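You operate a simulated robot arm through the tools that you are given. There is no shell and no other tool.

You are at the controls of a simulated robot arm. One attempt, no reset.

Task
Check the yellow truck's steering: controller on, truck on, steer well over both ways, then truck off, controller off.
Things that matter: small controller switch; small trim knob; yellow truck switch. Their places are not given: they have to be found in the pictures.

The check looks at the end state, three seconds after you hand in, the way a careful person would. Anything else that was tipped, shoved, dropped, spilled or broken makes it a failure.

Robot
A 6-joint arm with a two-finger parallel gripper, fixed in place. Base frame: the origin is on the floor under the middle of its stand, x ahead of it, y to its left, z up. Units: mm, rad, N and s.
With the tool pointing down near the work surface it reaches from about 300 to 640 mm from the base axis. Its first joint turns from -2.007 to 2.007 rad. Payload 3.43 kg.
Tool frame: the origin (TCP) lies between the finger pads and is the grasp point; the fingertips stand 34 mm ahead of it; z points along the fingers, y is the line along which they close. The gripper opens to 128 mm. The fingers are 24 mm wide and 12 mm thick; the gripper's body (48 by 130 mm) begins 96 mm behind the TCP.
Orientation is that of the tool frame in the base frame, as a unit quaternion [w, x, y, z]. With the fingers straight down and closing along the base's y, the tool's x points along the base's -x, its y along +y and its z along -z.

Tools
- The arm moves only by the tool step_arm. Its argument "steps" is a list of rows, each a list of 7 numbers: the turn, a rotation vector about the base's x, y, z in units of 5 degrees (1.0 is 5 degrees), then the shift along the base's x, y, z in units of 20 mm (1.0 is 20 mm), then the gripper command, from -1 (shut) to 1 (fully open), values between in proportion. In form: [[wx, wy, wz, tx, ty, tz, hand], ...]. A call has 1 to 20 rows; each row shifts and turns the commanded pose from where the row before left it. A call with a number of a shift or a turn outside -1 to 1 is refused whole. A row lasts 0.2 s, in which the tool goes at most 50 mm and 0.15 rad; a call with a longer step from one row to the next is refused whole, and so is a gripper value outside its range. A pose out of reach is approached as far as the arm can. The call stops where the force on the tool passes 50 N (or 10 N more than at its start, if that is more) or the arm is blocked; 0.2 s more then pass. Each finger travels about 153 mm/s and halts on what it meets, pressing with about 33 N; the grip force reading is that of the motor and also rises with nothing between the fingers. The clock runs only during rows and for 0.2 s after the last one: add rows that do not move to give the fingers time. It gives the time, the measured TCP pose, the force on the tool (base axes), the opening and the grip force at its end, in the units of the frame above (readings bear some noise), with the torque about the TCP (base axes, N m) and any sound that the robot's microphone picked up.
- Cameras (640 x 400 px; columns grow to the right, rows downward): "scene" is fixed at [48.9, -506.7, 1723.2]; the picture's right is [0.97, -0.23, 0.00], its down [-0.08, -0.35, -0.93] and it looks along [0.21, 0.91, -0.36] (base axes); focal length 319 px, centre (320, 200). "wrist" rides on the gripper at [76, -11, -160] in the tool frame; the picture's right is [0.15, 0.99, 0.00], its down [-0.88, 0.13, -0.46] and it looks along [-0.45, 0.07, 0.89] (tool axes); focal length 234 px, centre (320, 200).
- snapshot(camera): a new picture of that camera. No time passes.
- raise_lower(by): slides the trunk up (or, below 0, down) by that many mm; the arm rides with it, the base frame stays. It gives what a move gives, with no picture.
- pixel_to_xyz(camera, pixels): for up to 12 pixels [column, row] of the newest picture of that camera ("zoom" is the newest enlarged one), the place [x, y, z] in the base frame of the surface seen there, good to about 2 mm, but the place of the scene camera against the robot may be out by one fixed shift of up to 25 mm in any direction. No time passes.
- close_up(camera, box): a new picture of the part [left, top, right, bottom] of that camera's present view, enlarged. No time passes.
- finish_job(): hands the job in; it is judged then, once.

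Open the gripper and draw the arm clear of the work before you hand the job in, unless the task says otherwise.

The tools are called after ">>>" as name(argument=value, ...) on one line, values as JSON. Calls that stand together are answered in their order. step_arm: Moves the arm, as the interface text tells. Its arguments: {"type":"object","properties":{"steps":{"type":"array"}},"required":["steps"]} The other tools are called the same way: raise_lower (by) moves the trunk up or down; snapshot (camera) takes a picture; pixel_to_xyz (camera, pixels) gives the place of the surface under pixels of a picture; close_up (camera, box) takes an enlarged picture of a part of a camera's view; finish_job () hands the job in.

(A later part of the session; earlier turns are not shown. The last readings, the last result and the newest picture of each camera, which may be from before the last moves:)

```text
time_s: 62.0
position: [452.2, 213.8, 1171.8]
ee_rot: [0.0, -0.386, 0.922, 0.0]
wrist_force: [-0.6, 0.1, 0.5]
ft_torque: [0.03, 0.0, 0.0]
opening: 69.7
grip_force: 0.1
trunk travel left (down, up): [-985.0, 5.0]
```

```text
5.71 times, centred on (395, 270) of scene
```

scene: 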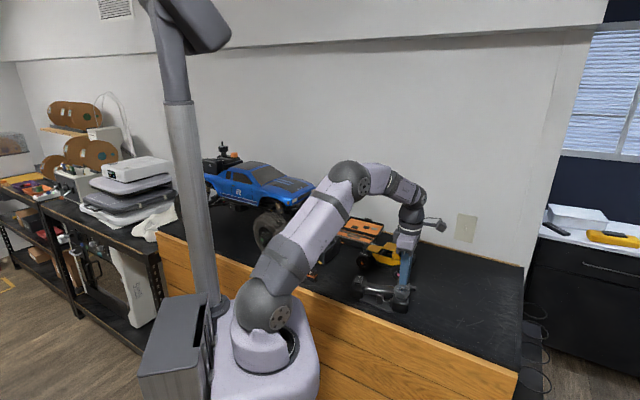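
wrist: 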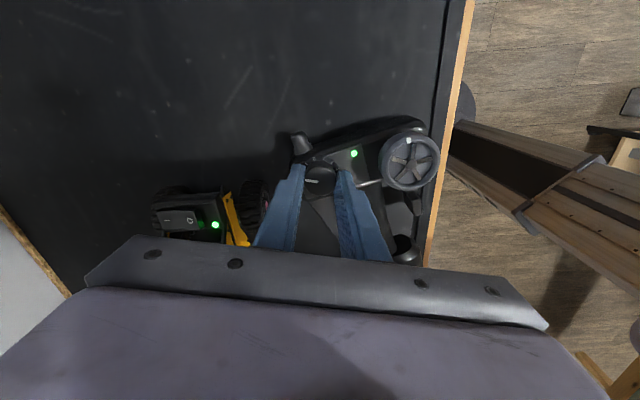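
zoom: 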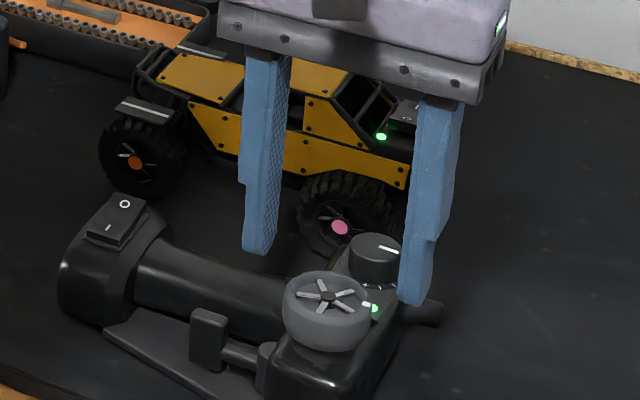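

The wheel's centre at (325,225) is about 2 mm right and 2 mm up of the fingers' midpoint. I shift (-2.7, -0.1), go down 25 mm around the wheel and close to 50 mm, not touching yet.

>>> step_arm(steps=[[0, 0, 0, -0.135, -0.005, 0, 0.09], [0, 0, 0, 0, 0, -0.4, 0.09], [0, 0, 0, 0, 0, -0.4, 0.09], [0, 0, 0, 0, 0, -0.4, 0.09], [0, 0, 0, 0, 0, -0.05, 0.0], [0, 0, 0, 0, 0, 0, -0.1], [0, 0, 0, 0, 0, 0, -0.22], [0, 0, 0, 0, 0, 0, -0.22]])

>>> close_up(camera="wrist", box=[240, 100, 400, 220])

>>> close_up(camera="scene", box=[360, 235, 430, 305])

```text
time_s: 63.8
position: [448.6, 214.1, 1147.6]
ee_rot: [0.001, -0.387, 0.922, 0.0]
wrist_force: [-0.8, -0.3, 0.8]
ft_torque: [0.01, 0.02, 0.0]
opening: 49.9
grip_force: 0.1
trunk travel left (down, up): [-985.0, 5.0]
```

```text
3.33 times, centred on (320, 160) of wrist
```

zoom: 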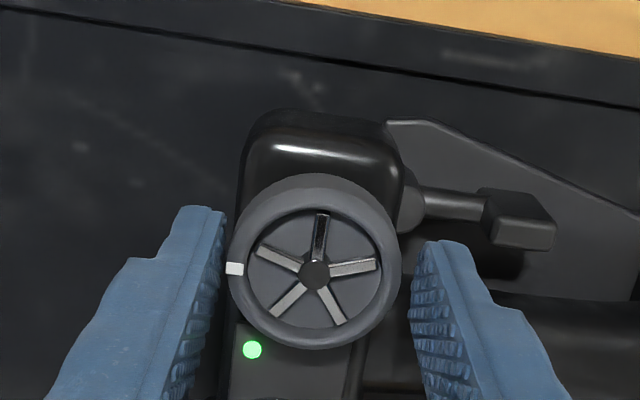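

```text
5.71 times, centred on (395, 270) of scene
```

zoom: 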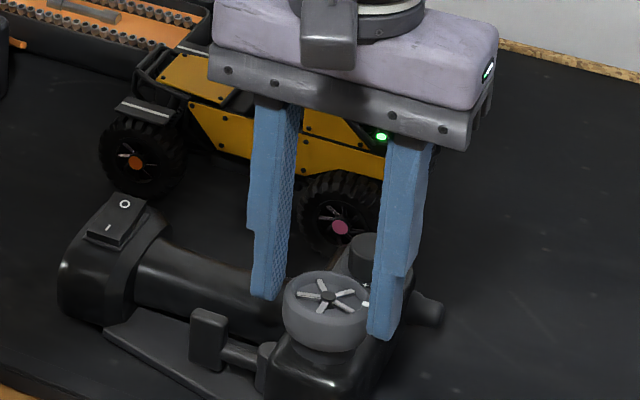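

The gaps to the wheel are about equal on both sides. I close slowly onto it.

>>> step_arm(steps=[[0, 0, 0, 0, 0, 0, -0.26], [0, 0, 0, 0, 0, 0, -0.29], [0, 0, 0, 0, 0, 0, -0.32], [0, 0, 0, 0, 0, 0, -0.35], [0, 0, 0, 0, 0, 0, -0.38], [0, 0, 0, 0, 0, 0, -0.38]])

>>> close_up(camera="wrist", box=[240, 100, 400, 220])

>>> close_up(camera="scene", box=[330, 220, 440, 320])

```text
time_s: 65.2
position: [448.7, 214.4, 1146.5]
ee_rot: [-0.001, -0.386, 0.923, 0.001]
wrist_force: [-0.6, -0.1, 0.9]
ft_torque: [-0.09, -0.09, -0.02]
opening: 43.7
grip_force: 33.4
trunk travel left (down, up): [-985.0, 5.0]
```

```text
3.33 times, centred on (320, 160) of wrist
```

zoom: 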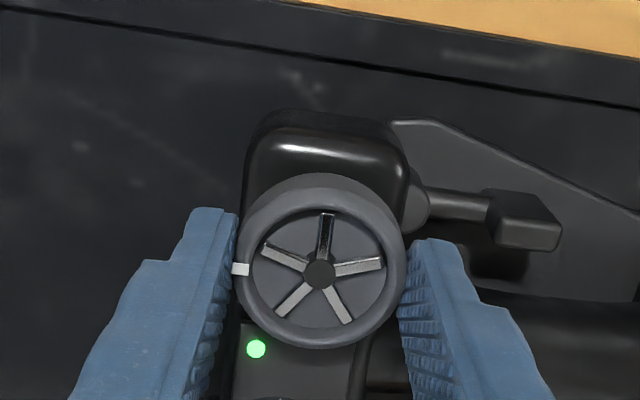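

```text
4.00 times, centred on (385, 270) of scene
```

zoom: 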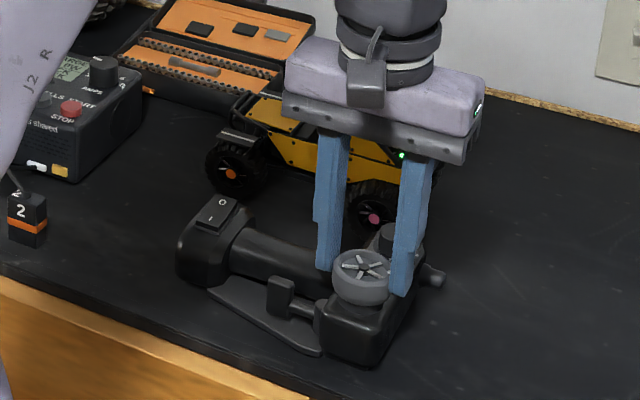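

The wheel is held at 43.7 mm. I press down lightly and try a small 6 degree clockwise turn to see whether the wheel moves on its own.

>>> step_arm(steps=[[0, 0, 0, 0, 0, -0.06, -0.38], [0, 0, 0, 0, 0, -0.05, -0.38], [0, 0, -0.4, 0, 0, 0, -0.38], [0, 0, -0.4, 0, 0, 0, -0.38], [0, 0, -0.4, 0, 0, 0, -0.38], [0, 0, 0, 0, 0, 0, -0.38]])

>>> close_up(camera="wrist", box=[240, 100, 400, 220])

>>> close_up(camera="scene", box=[330, 220, 440, 320])

```text
time_s: 66.6
position: [449.5, 214.3, 1146.6]
ee_rot: [0.004, -0.338, 0.941, 0.001]
wrist_force: [4.8, -4.0, 20.4]
ft_torque: [-0.01, -0.15, 0.01]
opening: 43.7
grip_force: 33.3
trunk travel left (down, up): [-985.0, 5.0]
```

```text
3.33 times, centred on (320, 160) of wrist
```

zoom: 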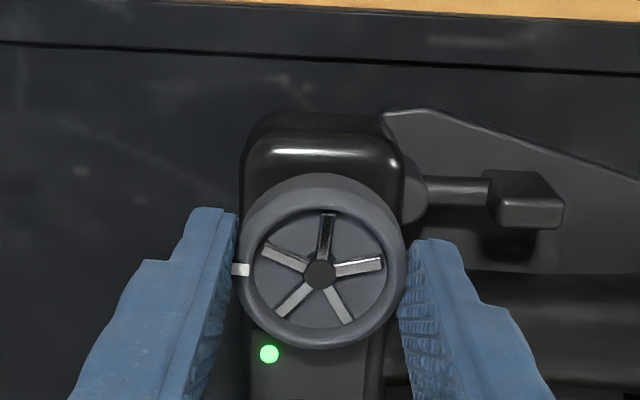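

```text
4.00 times, centred on (385, 270) of scene
```

zoom: 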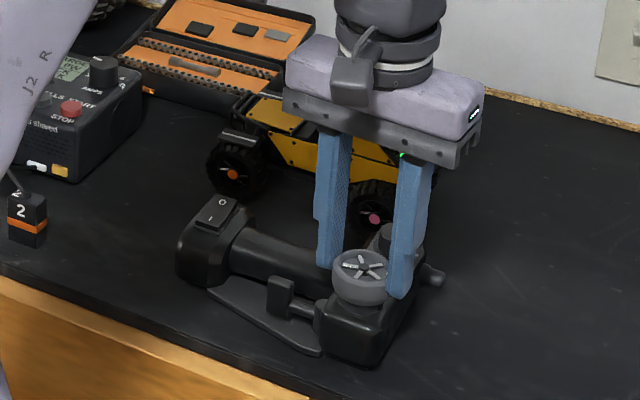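

The wheel does turn on its own: the spokes stayed with the fingers while the lamp moved from (257,349) to (270,354), and the body kept still. I turn it 30 degrees further clockwise and watch the truck's front wheel.

>>> step_arm(steps=[[0, 0, -0.6, 0, 0, 0, -0.38], [0, 0, -0.6, 0, 0, 0, -0.38], [0, 0, -0.6, 0, 0, 0, -0.38], [0, 0, -0.6, 0, 0, 0, -0.38], [0, 0, -0.6, 0, 0, 0, -0.38], [0, 0, -0.6, 0, 0, 0, -0.38], [0, 0, -0.6, 0, 0, 0, -0.38], [0, 0, -0.6, 0, 0, 0, -0.38], [0, 0, -0.6, 0, 0, 0, -0.38], [0, 0, -0.6, 0, 0, 0, -0.38], [0, 0, 0, 0, 0, 0, -0.38]])

>>> snapshot(camera="wrist")

>>> close_up(camera="wrist", box=[240, 100, 400, 220])

>>> close_up(camera="scene", box=[330, 220, 440, 320])

```text
time_s: 69.0
position: [448.4, 214.8, 1147.3]
ee_rot: [0.0, -0.081, 0.997, 0.0]
wrist_force: [7.4, -3.4, 21.0]
ft_torque: [-0.35, -0.3, -0.01]
opening: 43.9
grip_force: 32.7
trunk travel left (down, up): [-985.0, 5.0]
```

```text
taken
```

wrist: 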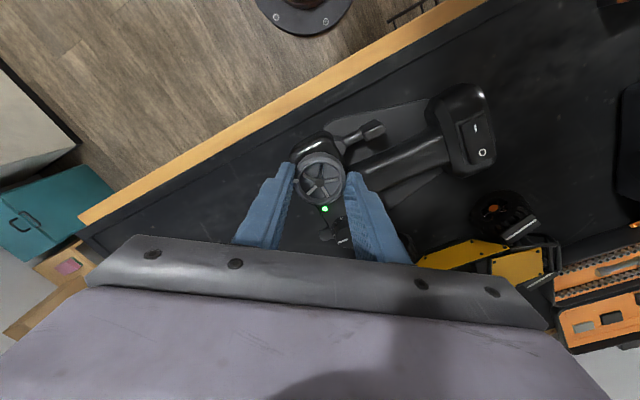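

```text
3.33 times, centred on (320, 160) of wrist
```

zoom: 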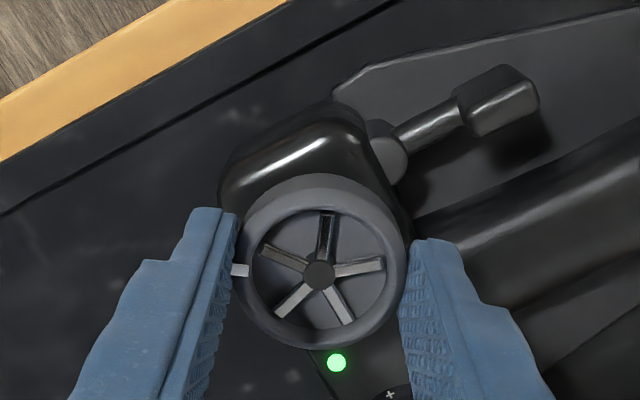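

```text
4.00 times, centred on (385, 270) of scene
```

zoom: 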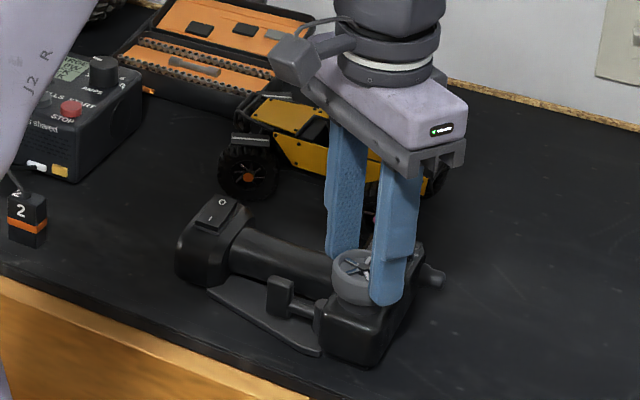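

The truck's rear hub moved from (230,174) to (248,177) in the scene close-up, so something about the truck changed. I look closely at it before doing anything else.

>>> close_up(camera="scene", box=[360, 230, 430, 290])

>>> close_up(camera="wrist", box=[380, 180, 580, 310])

```text
6.67 times, centred on (395, 260) of scene
```

zoom: 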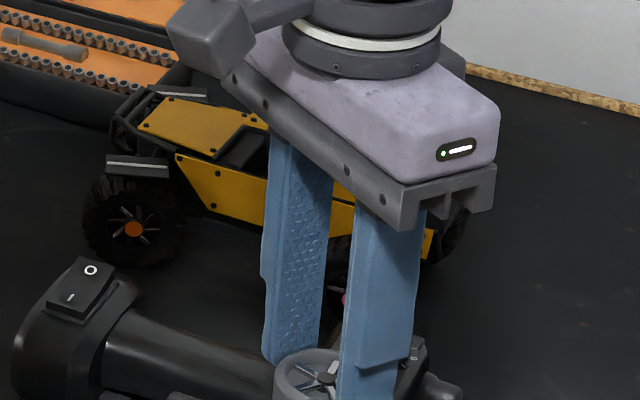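

```text
3.08 times, centred on (480, 245) of wrist
```

zoom: 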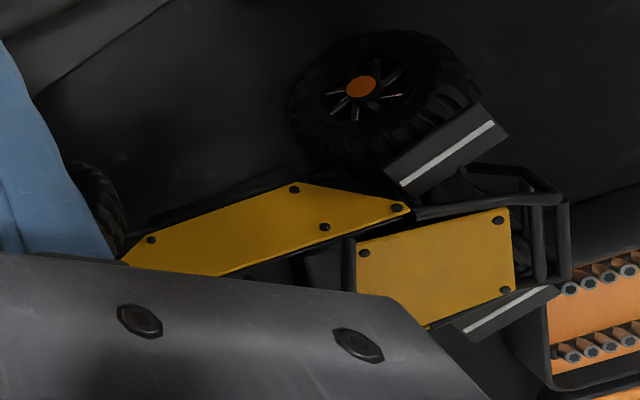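

I let one short idle row pass to see if the truck is still moving.

>>> step_arm(steps=[[0, 0, 0, 0, 0, 0, -0.38]])

>>> close_up(camera="scene", box=[360, 230, 430, 290])

>>> pixel_to_xyz(camera="zoom", pixels=[[133, 228], [178, 155], [430, 240], [345, 298], [200, 120], [150, 95]])

```text
time_s: 69.4
position: [448.3, 214.2, 1147.2]
ee_rot: [0.0, -0.082, 0.997, 0.001]
wrist_force: [7.0, -4.0, 20.2]
ft_torque: [-0.31, -0.32, 0.0]
opening: 43.8
grip_force: 33.0
trunk travel left (down, up): [-985.0, 5.0]
```

```text
6.67 times, centred on (395, 260) of scene
```

zoom: 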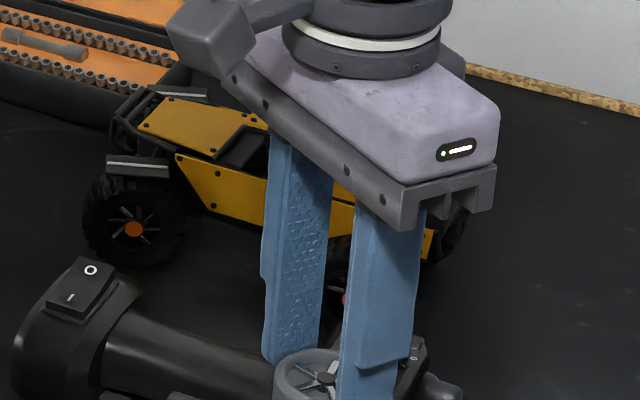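

```text
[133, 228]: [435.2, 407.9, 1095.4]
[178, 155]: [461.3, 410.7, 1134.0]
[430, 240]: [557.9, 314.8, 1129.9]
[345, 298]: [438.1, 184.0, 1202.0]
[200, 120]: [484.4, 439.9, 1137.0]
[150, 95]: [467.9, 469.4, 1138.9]
```

The truck is still now, but it has rolled about 12 mm forward while the wheel was turned; my fingers are well clear of it and of the trigger. I turn the wheel back 15 degrees and see how the truck reacts.

>>> step_arm(steps=[[0, 0, 0.6, 0, 0, 0, -0.38], [0, 0, 0.6, 0, 0, 0, -0.38], [0, 0, 0.6, 0, 0, 0, -0.38], [0, 0, 0.6, 0, 0, 0, -0.38], [0, 0, 0.6, 0, 0, 0, -0.38], [0, 0, 0, 0, 0, 0, -0.38]])

>>> close_up(camera="scene", box=[360, 230, 430, 290])

>>> close_up(camera="scene", box=[330, 220, 440, 320])

```text
time_s: 70.8
position: [447.5, 215.1, 1147.2]
ee_rot: [0.002, -0.213, 0.977, 0.001]
wrist_force: [4.6, -5.2, 21.7]
ft_torque: [-0.32, -0.26, 0.03]
opening: 43.8
grip_force: 32.9
trunk travel left (down, up): [-985.0, 5.0]
```

```text
6.67 times, centred on (395, 260) of scene
```

zoom: 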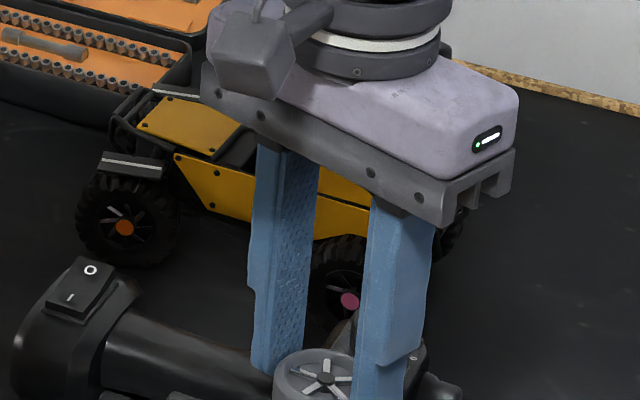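

```text
4.00 times, centred on (385, 270) of scene
```

zoom: 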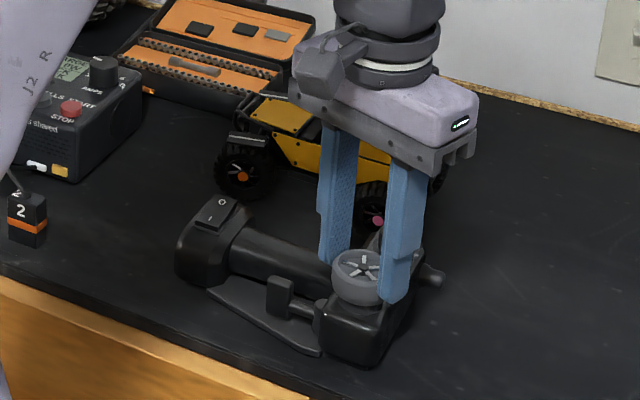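

The truck rolled part of the way back as the wheel came back, so the steering wheel really does act on the truck's front wheels (tyre scrub). I look at the front wheel, now visible at (350,301).

>>> close_up(camera="scene", box=[385, 255, 425, 285])

>>> snapshot(camera="wrist")

```text
13.33 times, centred on (405, 270) of scene
```

zoom: 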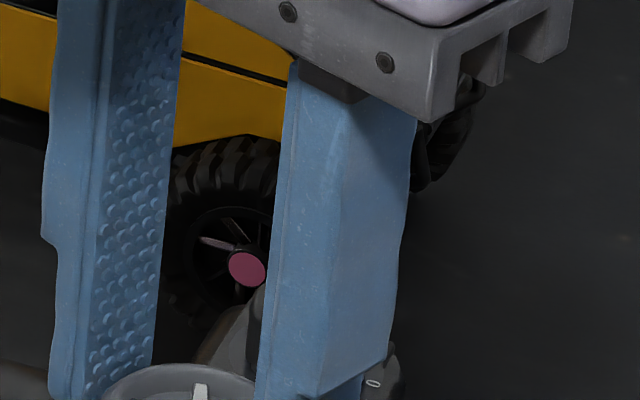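

```text
taken
```

wrist: 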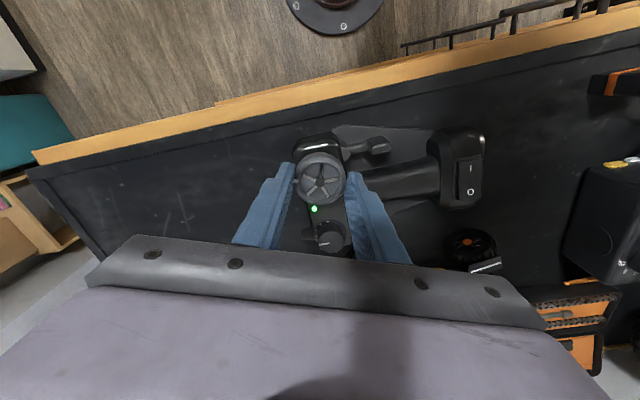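

The tyre's face is clearly narrower in view (hub to tyre edge 82 px against 97 before), so the front wheel has steered right. I now turn the wheel slowly clockwise to about 50 degrees from centre.

>>> step_arm(steps=[[0, 0, -0.3, 0, 0, 0, -0.38], [0, 0, -0.3, 0, 0, 0, -0.38], [0, 0, -0.3, 0, 0, 0, -0.38], [0, 0, -0.3, 0, 0, 0, -0.38], [0, 0, -0.3, 0, 0, 0, -0.38], [0, 0, -0.3, 0, 0, 0, -0.38], [0, 0, -0.3, 0, 0, 0, -0.38], [0, 0, -0.3, 0, 0, 0, -0.38], [0, 0, -0.3, 0, 0, 0, -0.38], [0, 0, -0.3, 0, 0, 0, -0.38], [0, 0, -0.3, 0, 0, 0, -0.38], [0, 0, -0.3, 0, 0, 0, -0.38], [0, 0, -0.3, 0, 0, 0, -0.38], [0, 0, -0.3, 0, 0, 0, -0.38], [0, 0, -0.3, 0, 0, 0, -0.38], [0, 0, -0.3, 0, 0, 0, -0.38], [0, 0, -0.3, 0, 0, 0, -0.38], [0, 0, -0.3, 0, 0, 0, -0.38], [0, 0, -0.3, 0, 0, 0, -0.38], [0, 0, 0, 0, 0, 0, -0.38]])

>>> close_up(camera="wrist", box=[240, 100, 400, 220])

>>> close_up(camera="scene", box=[330, 220, 440, 320])

>>> snapshot(camera="wrist")

```text
time_s: 75.0
position: [447.7, 212.8, 1147.2]
ee_rot: [0.001, 0.037, 0.999, 0.0]
wrist_force: [2.1, -1.0, 21.9]
ft_torque: [-0.28, -0.12, 0.36]
opening: 44.0
grip_force: 33.0
trunk travel left (down, up): [-985.0, 5.0]
```

```text
3.33 times, centred on (320, 160) of wrist
```

zoom: 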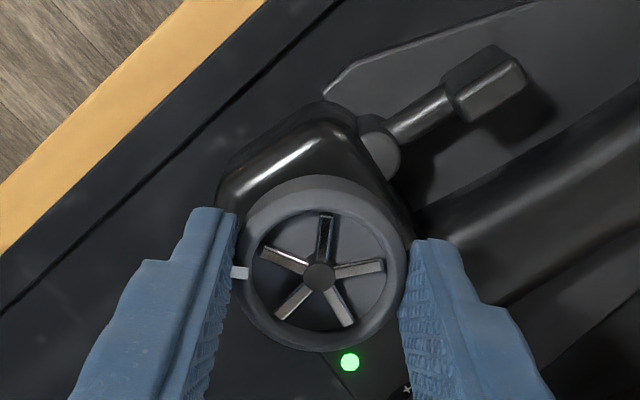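

```text
4.00 times, centred on (385, 270) of scene
```

zoom: 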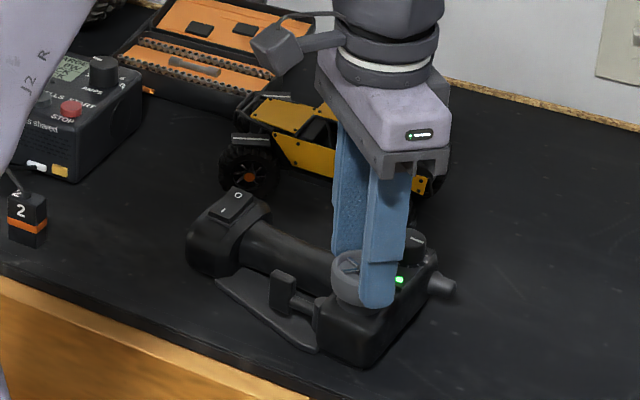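

```text
taken
```

wrist: 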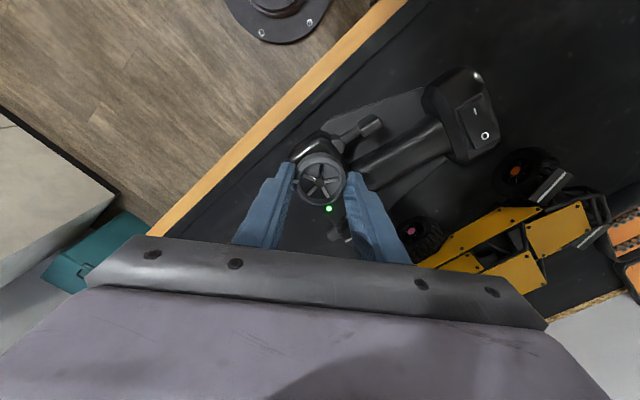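

The wheel reached its stop: 0.36 N m twist, and the body has turned about 5 degrees with it, so the steering is fully over to the right. I turn back counter-clockwise 45 degrees toward centre, with the load kept on.

>>> step_arm(steps=[[0, 0, 0.45, 0, 0, 0, -0.38], [0, 0, 0.45, 0, 0, 0, -0.38], [0, 0, 0.45, 0, 0, 0, -0.38], [0, 0, 0.45, 0, 0, 0, -0.38], [0, 0, 0.45, 0, 0, 0, -0.38], [0, 0, 0.45, 0, 0, 0, -0.38], [0, 0, 0.45, 0, 0, 0, -0.38], [0, 0, 0.45, 0, 0, 0, -0.38], [0, 0, 0.45, 0, 0, 0, -0.38], [0, 0, 0.45, 0, 0, 0, -0.38], [0, 0, 0.45, 0, 0, 0, -0.38], [0, 0, 0.45, 0, 0, 0, -0.38], [0, 0, 0.45, 0, 0, 0, -0.38], [0, 0, 0.45, 0, 0, 0, -0.38], [0, 0, 0.45, 0, 0, 0, -0.38], [0, 0, 0.45, 0, 0, 0, -0.38], [0, 0, 0.45, 0, 0, 0, -0.38], [0, 0, 0.45, 0, 0, 0, -0.38], [0, 0, 0.45, 0, 0, 0, -0.38], [0, 0, 0.45, 0, 0, 0, -0.38]])

>>> close_up(camera="wrist", box=[240, 100, 400, 220])

>>> close_up(camera="scene", box=[330, 220, 440, 320])

```text
time_s: 79.2
position: [447.0, 216.4, 1145.7]
ee_rot: [0.001, -0.351, 0.936, 0.0]
wrist_force: [0.6, -7.5, 15.2]
ft_torque: [-0.31, -0.26, -0.02]
opening: 43.7
grip_force: 32.6
trunk travel left (down, up): [-985.0, 5.0]
```

```text
3.33 times, centred on (320, 160) of wrist
```

zoom: 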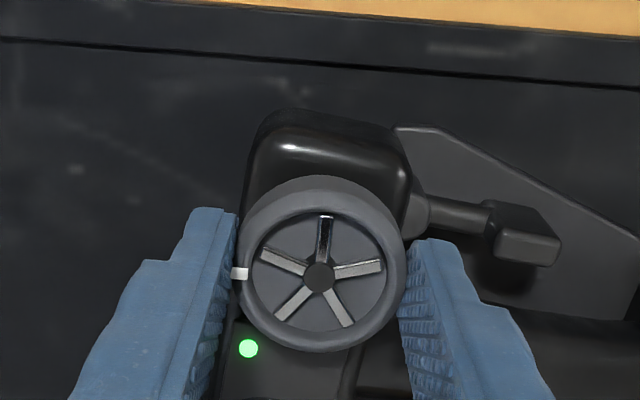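

```text
4.00 times, centred on (385, 270) of scene
```

zoom: 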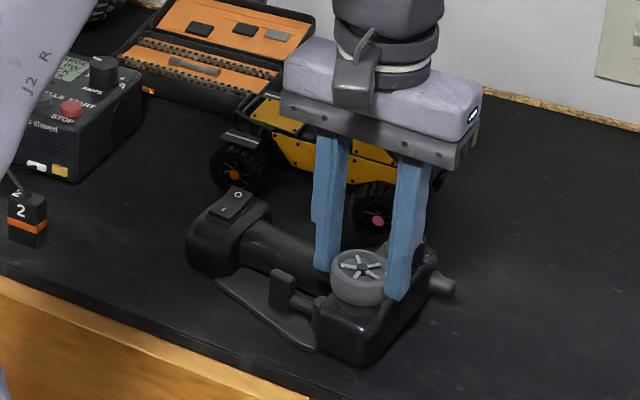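

The wheel is back near centre, and the truck has rolled back to within a few mm of its place. Before steering the other way I check the gap between the truck's rear and the orange tool case, in case it rolls backward.

>>> close_up(camera="scene", box=[350, 215, 410, 275])

>>> snapshot(camera="wrist")

```text
6.67 times, centred on (380, 245) of scene
```

zoom: 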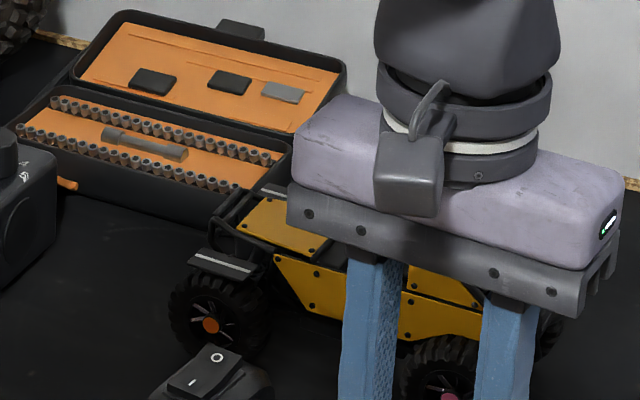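

```text
taken
```

wrist: 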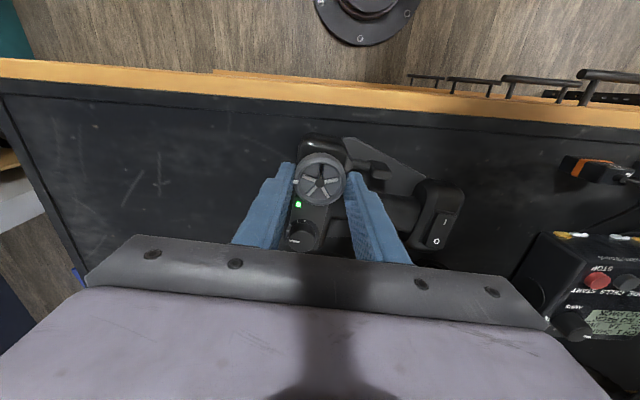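

I measure the case's rim near the truck and the truck's rear bars.

>>> close_up(camera="scene", box=[350, 215, 410, 275])

>>> pixel_to_xyz(camera="zoom", pixels=[[150, 172], [200, 187], [240, 192], [255, 180], [180, 205], [215, 215], [212, 222], [240, 200], [225, 210], [262, 187], [275, 195], [288, 150]])

```text
6.67 times, centred on (380, 245) of scene
```

zoom: 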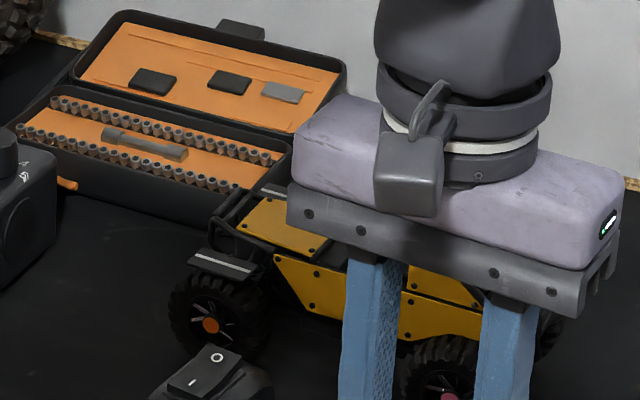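

```text
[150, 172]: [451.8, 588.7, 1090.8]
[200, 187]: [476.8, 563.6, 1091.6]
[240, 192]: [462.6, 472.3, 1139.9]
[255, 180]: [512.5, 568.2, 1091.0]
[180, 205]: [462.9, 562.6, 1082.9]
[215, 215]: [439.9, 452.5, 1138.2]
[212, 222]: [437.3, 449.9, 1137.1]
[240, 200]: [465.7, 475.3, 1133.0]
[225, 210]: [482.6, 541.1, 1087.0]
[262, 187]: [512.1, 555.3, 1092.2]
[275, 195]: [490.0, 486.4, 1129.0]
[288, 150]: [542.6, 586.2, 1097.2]
```

The case is about 50 mm clear of the truck's rear, enough room. I steer counter-clockwise 40 degrees, slowly.

>>> step_arm(steps=[[0, 0, 0.4, 0, 0, 0, -0.38], [0, 0, 0.4, 0, 0, 0, -0.38], [0, 0, 0.4, 0, 0, 0, -0.38], [0, 0, 0.4, 0, 0, 0, -0.38], [0, 0, 0.4, 0, 0, 0, -0.38], [0, 0, 0.4, 0, 0, 0, -0.38], [0, 0, 0.4, 0, 0, 0, -0.38], [0, 0, 0.4, 0, 0, 0, -0.38], [0, 0, 0.4, 0, 0, 0, -0.38], [0, 0, 0.4, 0, 0, 0, -0.38], [0, 0, 0.4, 0, 0, 0, -0.38], [0, 0, 0.4, 0, 0, 0, -0.38], [0, 0, 0.4, 0, 0, 0, -0.38], [0, 0, 0.4, 0, 0, 0, -0.38], [0, 0, 0.4, 0, 0, 0, -0.38], [0, 0, 0.4, 0, 0, 0, -0.38], [0, 0, 0.4, 0, 0, 0, -0.38], [0, 0, 0.4, 0, 0, 0, -0.38], [0, 0, 0.4, 0, 0, 0, -0.38], [0, 0, 0.4, 0, 0, 0, -0.38]])

>>> close_up(camera="wrist", box=[240, 100, 400, 220])

>>> close_up(camera="scene", box=[330, 220, 440, 320])

```text
time_s: 83.4
position: [447.8, 215.2, 1145.2]
ee_rot: [0.002, -0.649, 0.761, 0.0]
wrist_force: [-1.4, 2.3, 10.7]
ft_torque: [0.32, 0.32, -0.33]
opening: 43.9
grip_force: 32.9
trunk travel left (down, up): [-985.0, 5.0]
```

```text
3.33 times, centred on (320, 160) of wrist
```

zoom: 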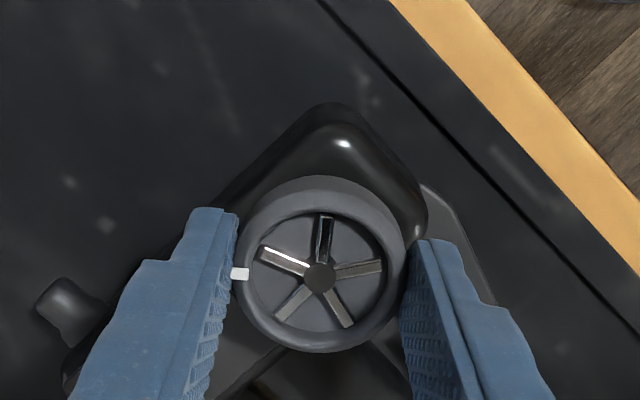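

```text
4.00 times, centred on (385, 270) of scene
```

zoom: 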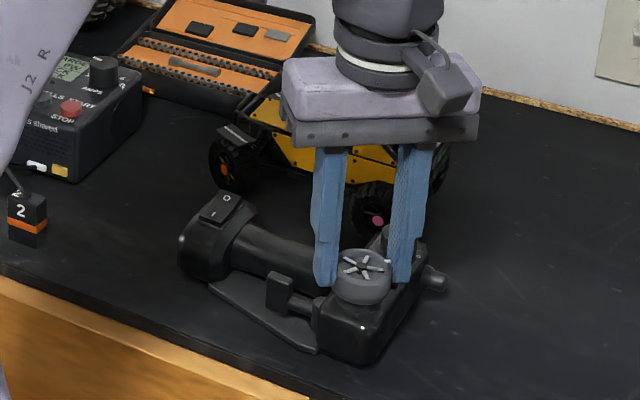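

The left stop is reached (-0.33 N m), so the steering has been fully over both ways, and the body has swung back close to its place. The truck looks turned a little, so I look at it.

>>> close_up(camera="scene", box=[350, 225, 430, 285])

>>> snapshot(camera="wrist")

>>> pixel_to_xyz(camera="zoom", pixels=[[150, 145], [235, 110], [160, 165], [365, 280], [130, 160]])

```text
6.67 times, centred on (390, 255) of scene
```

zoom: 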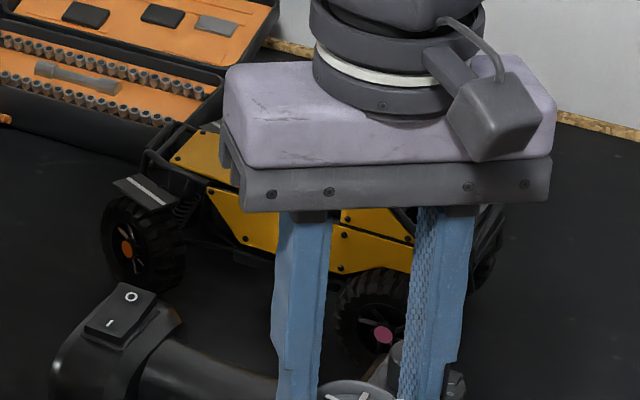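

```text
taken
```

wrist: 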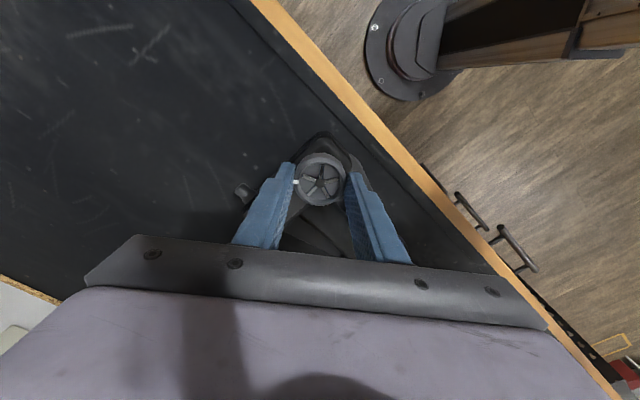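

```text
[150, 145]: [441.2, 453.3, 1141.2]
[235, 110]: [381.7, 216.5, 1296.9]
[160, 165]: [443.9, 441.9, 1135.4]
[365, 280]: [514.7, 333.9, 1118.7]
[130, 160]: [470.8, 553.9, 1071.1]
```

Steering has moved the truck's body a little because the tyres stick, and it came back before when I re-centred. I push the controller 2 degrees more against the stop to finish squaring it, then bring the wheel 40 degrees back toward centre.

>>> step_arm(steps=[[0, 0, 0.2, 0, 0, 0, -0.38], [0, 0, 0.2, 0, 0, 0, -0.38], [0, 0, 0, 0, 0, 0, -0.38], [0, 0, -0.4, 0, 0, 0, -0.38], [0, 0, -0.5, 0, 0, 0, -0.38], [0, 0, -0.5, 0, 0, 0, -0.38], [0, 0, -0.5, 0, 0, 0, -0.38], [0, 0, -0.5, 0, 0, 0, -0.38], [0, 0, -0.5, 0, 0, 0, -0.38], [0, 0, -0.5, 0, 0, 0, -0.38], [0, 0, -0.5, 0, 0, 0, -0.38], [0, 0, -0.5, 0, 0, 0, -0.38], [0, 0, -0.5, 0, 0, 0, -0.38], [0, 0, -0.5, 0, 0, 0, -0.38], [0, 0, -0.5, 0, 0, 0, -0.38], [0, 0, -0.5, 0, 0, 0, -0.38], [0, 0, -0.5, 0, 0, 0, -0.38], [0, 0, -0.5, 0, 0, 0, -0.38], [0, 0, -0.5, 0, 0, 0, -0.38], [0, 0, -0.5, 0, 0, 0, -0.38]])

>>> close_up(camera="wrist", box=[240, 100, 400, 220])

>>> close_up(camera="scene", box=[330, 220, 440, 320])

```text
time_s: 87.6
position: [448.8, 214.9, 1144.6]
ee_rot: [-0.001, -0.349, 0.937, 0.0]
wrist_force: [-0.3, 1.1, 1.0]
ft_torque: [-0.14, -0.03, -0.01]
opening: 43.6
grip_force: 32.8
trunk travel left (down, up): [-985.0, 5.0]
```

```text
3.33 times, centred on (320, 160) of wrist
```

zoom: 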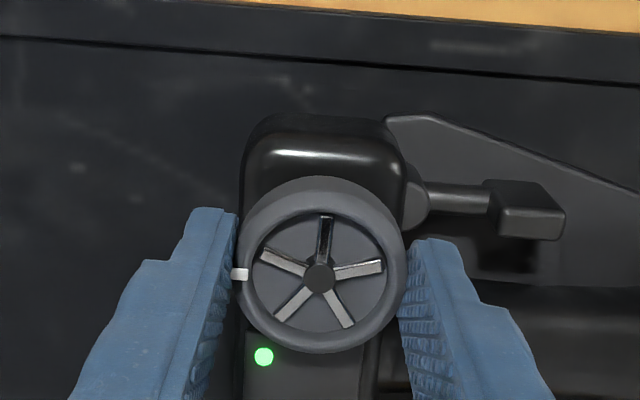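

```text
4.00 times, centred on (385, 270) of scene
```

zoom: 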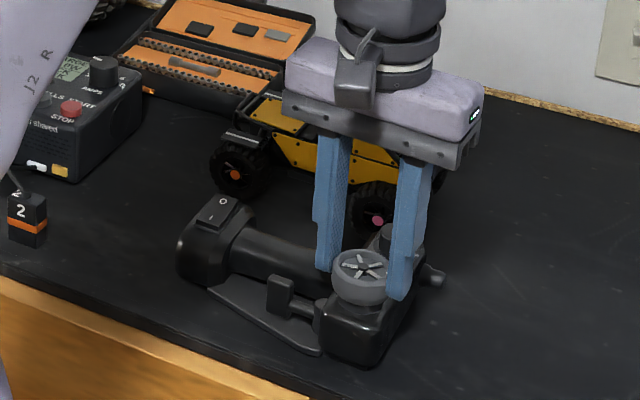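

The wheel is about 3.5 degrees short of its centred place (lamp at (264,356) against (257,349)), and truck and controller are nearly back at their first places. I finish the turn with a little load, unload, open and rise.

>>> step_arm(steps=[[0, 0, 0, 0, 0, -0.06, -0.38], [0, 0, 0.35, 0, 0, 0, -0.38], [0, 0, 0.35, 0, 0, 0, -0.38], [0, 0, 0, 0, 0, 0.05, -0.38], [0, 0, 0, 0, 0, 0, -0.38]])

>>> close_up(camera="wrist", box=[240, 100, 400, 220])

```text
time_s: 88.8
position: [449.5, 215.3, 1145.8]
ee_rot: [0.0, -0.378, 0.926, 0.001]
wrist_force: [1.6, -1.9, 5.6]
ft_torque: [0.16, -0.08, 0.03]
opening: 43.9
grip_force: 33.1
trunk travel left (down, up): [-985.0, 5.0]
```

```text
3.33 times, centred on (320, 160) of wrist
```

zoom: 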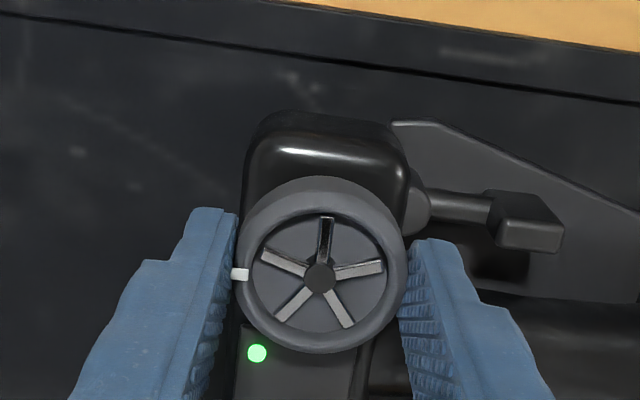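

The wheel is centred again (lamp at (258,353)). I open the fingers and rise 70 mm.

>>> step_arm(steps=[[0, 0, 0, 0, 0, 0.02, -0.38], [0, 0, 0, 0, 0, 0, -0.3], [0, 0, 0, 0, 0, 0, -0.2], [0, 0, 0, 0, 0, 0, -0.05], [0, 0, 0, 0, 0, 0, 0], [0, 0, 0, 0, 0, 0.3, 0], [0, 0, 0, 0, 0, 0.6, 0], [0, 0, 0, 0, 0, 0.8, 0], [0, 0, 0, 0, 0, 0.9, 0], [0, 0, 0, 0, 0, 0.9, 0], [0, 0, 0, 0, 0, 0, 0]])

>>> snapshot(camera="wrist")

>>> close_up(camera="scene", box=[330, 220, 440, 320])

```text
time_s: 91.2
position: [448.1, 215.8, 1214.5]
ee_rot: [0.001, -0.378, 0.926, 0.0]
wrist_force: [0.9, -0.2, -0.9]
ft_torque: [0.0, 0.0, 0.02]
opening: 64.1
grip_force: 0.2
trunk travel left (down, up): [-985.0, 5.0]
```

```text
taken
```

wrist: 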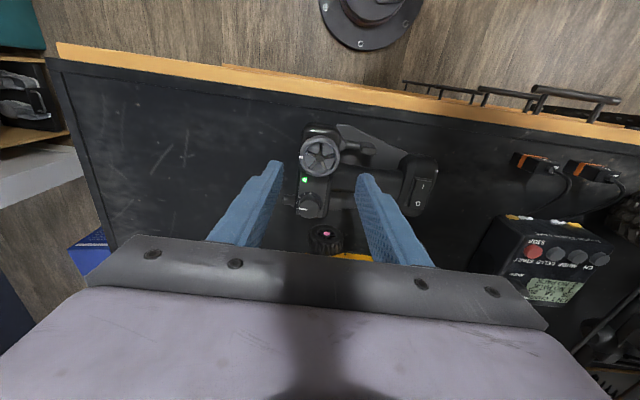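

```text
4.00 times, centred on (385, 270) of scene
```

zoom: 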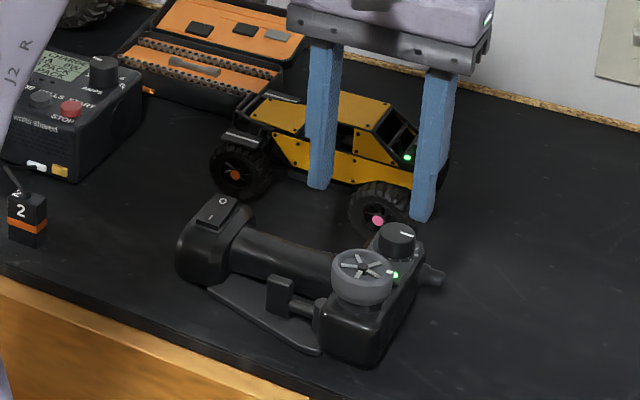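

Both lamps are still green, and knob, wheel, controller and truck are back close to where they were. I now go to the truck's switch: turn the tool -88 degrees back to line up with the rocker and move to about (535, 312, 1222).

>>> step_arm(steps=[[0, 0, -0.978, 0.242, 0.267, 0.05, 0], [0, 0, -0.978, 0.242, 0.267, 0.05, 0], [0, 0, -0.978, 0.242, 0.267, 0.05, 0], [0, 0, -0.978, 0.242, 0.267, 0.05, 0], [0, 0, -0.978, 0.242, 0.267, 0.05, 0], [0, 0, -0.978, 0.242, 0.267, 0.05, 0], [0, 0, -0.978, 0.242, 0.267, 0.05, 0], [0, 0, -0.978, 0.242, 0.267, 0.05, 0], [0, 0, -0.978, 0.242, 0.267, 0, 0], [0, 0, -0.978, 0.242, 0.267, 0, 0], [0, 0, -0.978, 0.242, 0.267, 0, 0], [0, 0, -0.978, 0.242, 0.267, 0, 0], [0, 0, -0.978, 0.242, 0.267, 0, 0], [0, 0, -0.978, 0.242, 0.267, 0, 0], [0, 0, -0.978, 0.242, 0.267, 0, 0], [0, 0, -0.978, 0.242, 0.267, 0, 0], [0, 0, -0.978, 0.242, 0.267, 0, 0], [0, 0, -0.978, 0.242, 0.267, 0, 0], [0, 0, 0, 0, 0, 0, 0]])

>>> snapshot(camera="wrist")

>>> close_up(camera="wrist", box=[310, 110, 430, 210])

```text
time_s: 95.2
position: [535.0, 311.1, 1224.1]
ee_rot: [0.0, 0.372, 0.928, -0.001]
wrist_force: [-0.1, 0.0, 1.0]
ft_torque: [0.01, -0.05, 0.02]
opening: 64.0
grip_force: 0.3
trunk travel left (down, up): [-985.0, 5.0]
```

```text
taken
```

wrist: 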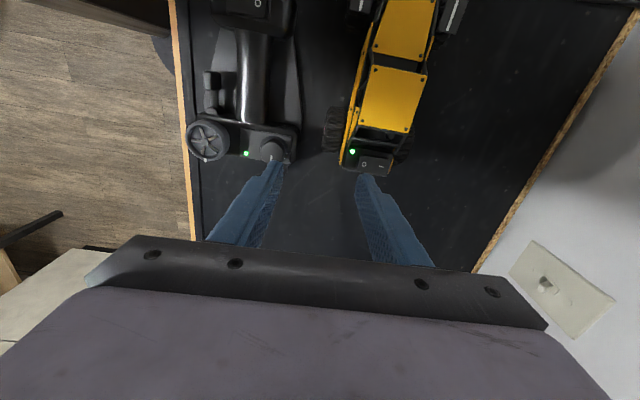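

```text
4.00 times, centred on (370, 160) of wrist
```

zoom: 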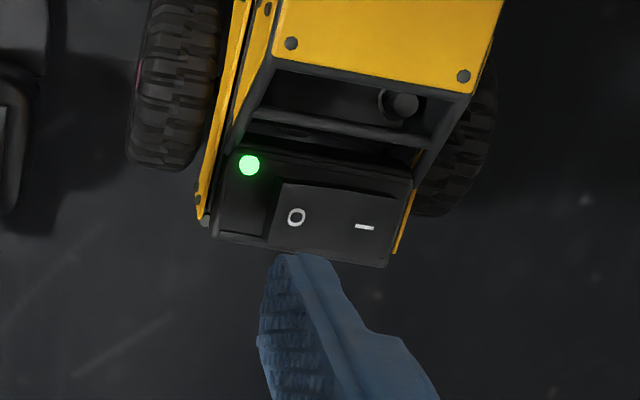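

The truck's rocker is in view: O at (296,217), I at (365,227), lamp green. I measure it.

>>> pixel_to_xyz(camera="zoom", pixels=[[296, 217], [365, 227], [330, 222], [285, 195], [280, 225], [310, 235], [390, 210], [300, 183], [395, 200], [265, 245], [250, 220], [380, 250]])

```text
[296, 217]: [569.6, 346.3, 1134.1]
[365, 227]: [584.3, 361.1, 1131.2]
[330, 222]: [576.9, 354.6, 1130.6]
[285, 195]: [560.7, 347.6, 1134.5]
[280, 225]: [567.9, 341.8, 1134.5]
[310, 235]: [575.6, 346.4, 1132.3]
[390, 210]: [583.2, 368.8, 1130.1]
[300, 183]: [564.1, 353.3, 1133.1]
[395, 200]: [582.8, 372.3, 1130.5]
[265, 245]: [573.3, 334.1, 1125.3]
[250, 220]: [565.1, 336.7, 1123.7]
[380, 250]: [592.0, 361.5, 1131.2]
```

O is at (569.6, 346.3, 1134) and stands higher, as expected when on. I shift (+6.7, +5.9) to bring the +y finger over it and go down 47 mm to just above.

>>> step_arm(steps=[[0, 0, 0, 0.17, 0.15, -0.45, 0], [0, 0, 0, 0.165, 0.145, -0.45, 0], [0, 0, 0, 0, 0, -0.45, 0], [0, 0, 0, 0, 0, -0.4, 0], [0, 0, 0, 0, 0, -0.35, 0], [0, 0, 0, 0, 0, -0.25, 0], [0, 0, 0, 0, 0, 0, 0]])

>>> close_up(camera="wrist", box=[310, 110, 430, 210])

>>> close_up(camera="scene", box=[350, 215, 446, 287])

```text
time_s: 96.8
position: [541.4, 316.0, 1177.3]
ee_rot: [0.0, 0.371, 0.929, 0.0]
wrist_force: [1.2, -0.2, -0.4]
ft_torque: [0.01, -0.02, 0.03]
opening: 63.9
grip_force: 0.0
trunk travel left (down, up): [-985.0, 5.0]
```

```text
4.00 times, centred on (370, 160) of wrist
```

zoom: 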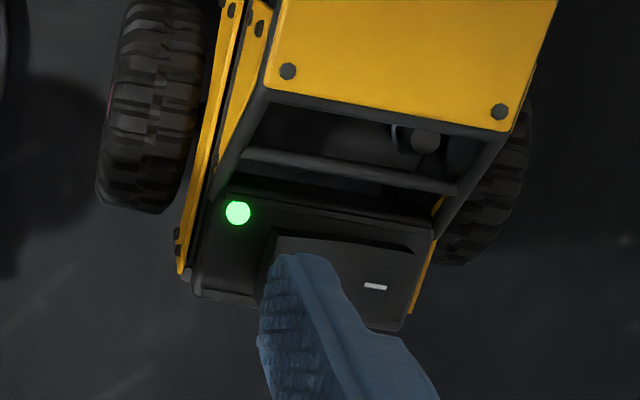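

```text
5.56 times, centred on (398, 251) of scene
```

zoom: 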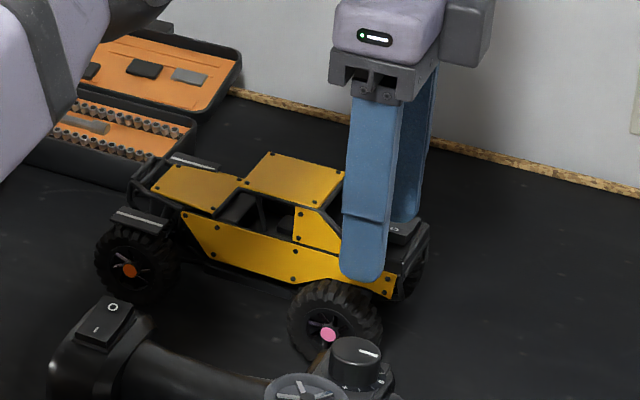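

The finger is above O, a few mm toward the rocker's outer end. I shift 2 mm back inward and go down in small rows until it touches.

>>> step_arm(steps=[[0, 0, 0, 0.07, 0.07, -0.05, 0], [0, 0, 0, 0, 0, -0.1, 0], [0, 0, 0, 0, 0, -0.1, 0], [0, 0, 0, 0, 0, -0.05, 0], [0, 0, 0, 0, 0, -0.05, 0], [0, 0, 0, 0, 0, -0.05, 0], [0, 0, 0, 0, 0, 0, 0]])

>>> close_up(camera="wrist", box=[310, 110, 430, 210])

```text
time_s: 98.4
position: [542.9, 317.2, 1168.1]
ee_rot: [0.0, 0.371, 0.928, 0.0]
wrist_force: [0.8, -0.9, 2.0]
ft_torque: [0.04, -0.07, -0.02]
opening: 64.0
grip_force: 0.0
trunk travel left (down, up): [-985.0, 5.0]
```

```text
4.00 times, centred on (370, 160) of wrist
```

zoom: 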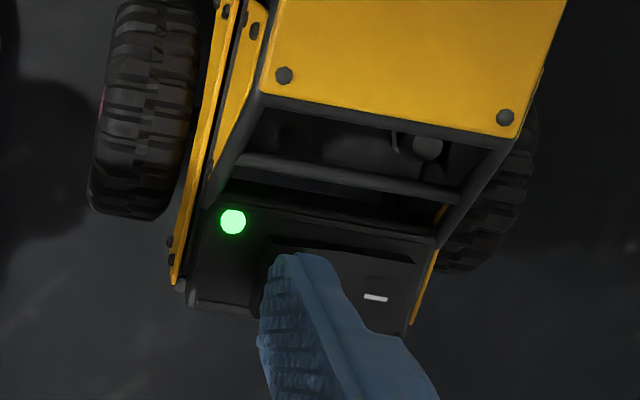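

Light contact, about 2 N, and the lamp at (233,221) is still green. Two more 1 mm rows.

>>> step_arm(steps=[[0, 0, 0, 0, 0, -0.05, 0], [0, 0, 0, 0, 0, -0.05, 0], [0, 0, 0, 0, 0, 0, 0]])

>>> close_up(camera="wrist", box=[310, 110, 430, 210])

```text
time_s: 99.2
position: [542.3, 317.7, 1166.6]
ee_rot: [0.0, 0.371, 0.929, 0.0]
wrist_force: [-0.3, 0.1, 1.0]
ft_torque: [0.0, -0.02, 0.03]
opening: 64.0
grip_force: 0.0
trunk travel left (down, up): [-985.0, 5.0]
```

```text
4.00 times, centred on (370, 160) of wrist
```

zoom: 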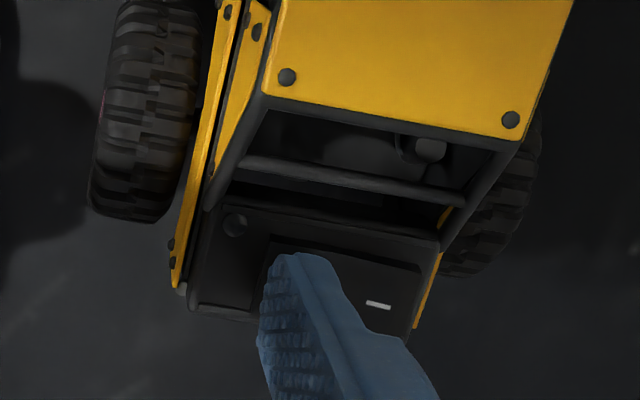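

The lamp is dark: the truck is off. I rise 55 mm and travel back over to the controller's switch.

>>> step_arm(steps=[[0, 0, 0, 0, 0, 0.5, 0], [0, 0, 0, 0, 0, 0.7, 0], [0, 0, 0, 0, 0, 0.8, 0], [0, 0, 0, 0, 0, 0.7, 0], [0, 0, 0, -0.9, 0, 0, 0], [0, 0, 0, -1, 0, 0, 0], [0, 0, 0, -1, 0, 0, 0], [0, 0, 0, -1, 0, 0, 0], [0, 0, 0, -1, 0, 0, 0], [0, 0, 0, -1, 0, 0, 0], [0, 0, 0, -1, 0, -0.2, 0], [0, 0, 0, -1, 0, -0.2, 0], [0, 0, 0, -1, 0, -0.2, 0], [0, 0, 0, 0, 0, 0, 0]])

>>> snapshot(camera="wrist")

>>> close_up(camera="wrist", box=[290, 110, 410, 210])

```text
time_s: 102.2
position: [364.8, 319.6, 1208.0]
ee_rot: [0.0, 0.371, 0.928, 0.001]
wrist_force: [0.0, 1.1, 0.8]
ft_torque: [-0.03, 0.0, 0.01]
opening: 63.9
grip_force: 0.1
trunk travel left (down, up): [-985.0, 5.0]
```

```text
taken
```

wrist: 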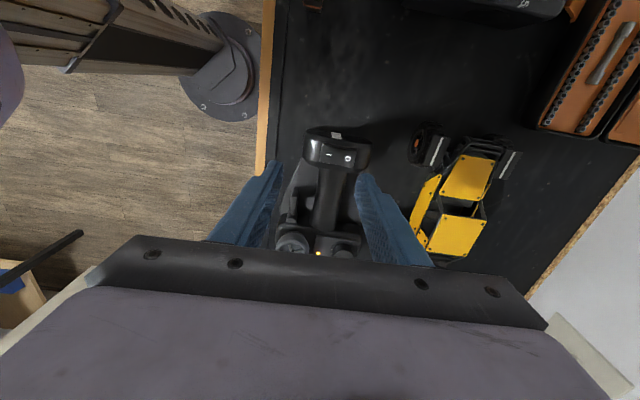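

```text
4.00 times, centred on (350, 160) of wrist
```

zoom: 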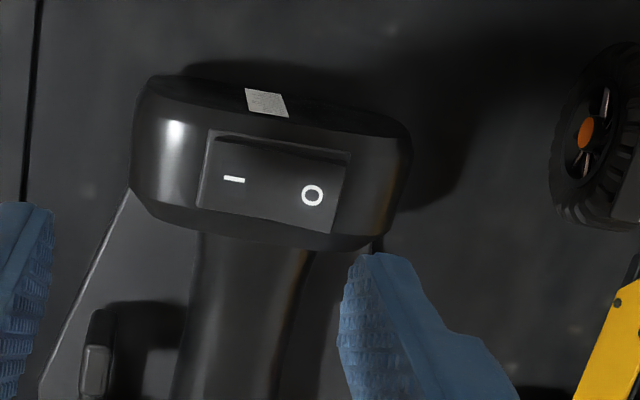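

The controller's lamp at (318,253) is amber again with the truck off, and its rocker shows I at (234,179), O at (312,195). I measure it.

>>> pixel_to_xyz(camera="zoom", pixels=[[234, 179], [312, 195], [272, 187], [340, 165], [330, 225], [325, 195], [305, 215], [215, 150], [205, 200], [350, 200], [300, 165], [318, 210]])

```text
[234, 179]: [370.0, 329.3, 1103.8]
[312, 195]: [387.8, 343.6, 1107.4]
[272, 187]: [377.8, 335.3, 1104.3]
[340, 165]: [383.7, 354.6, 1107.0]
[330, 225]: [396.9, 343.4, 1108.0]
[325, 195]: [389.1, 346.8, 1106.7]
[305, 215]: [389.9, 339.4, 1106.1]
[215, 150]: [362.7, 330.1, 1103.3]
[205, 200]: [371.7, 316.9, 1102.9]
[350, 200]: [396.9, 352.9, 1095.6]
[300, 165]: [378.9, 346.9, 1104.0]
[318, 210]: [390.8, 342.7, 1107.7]
```

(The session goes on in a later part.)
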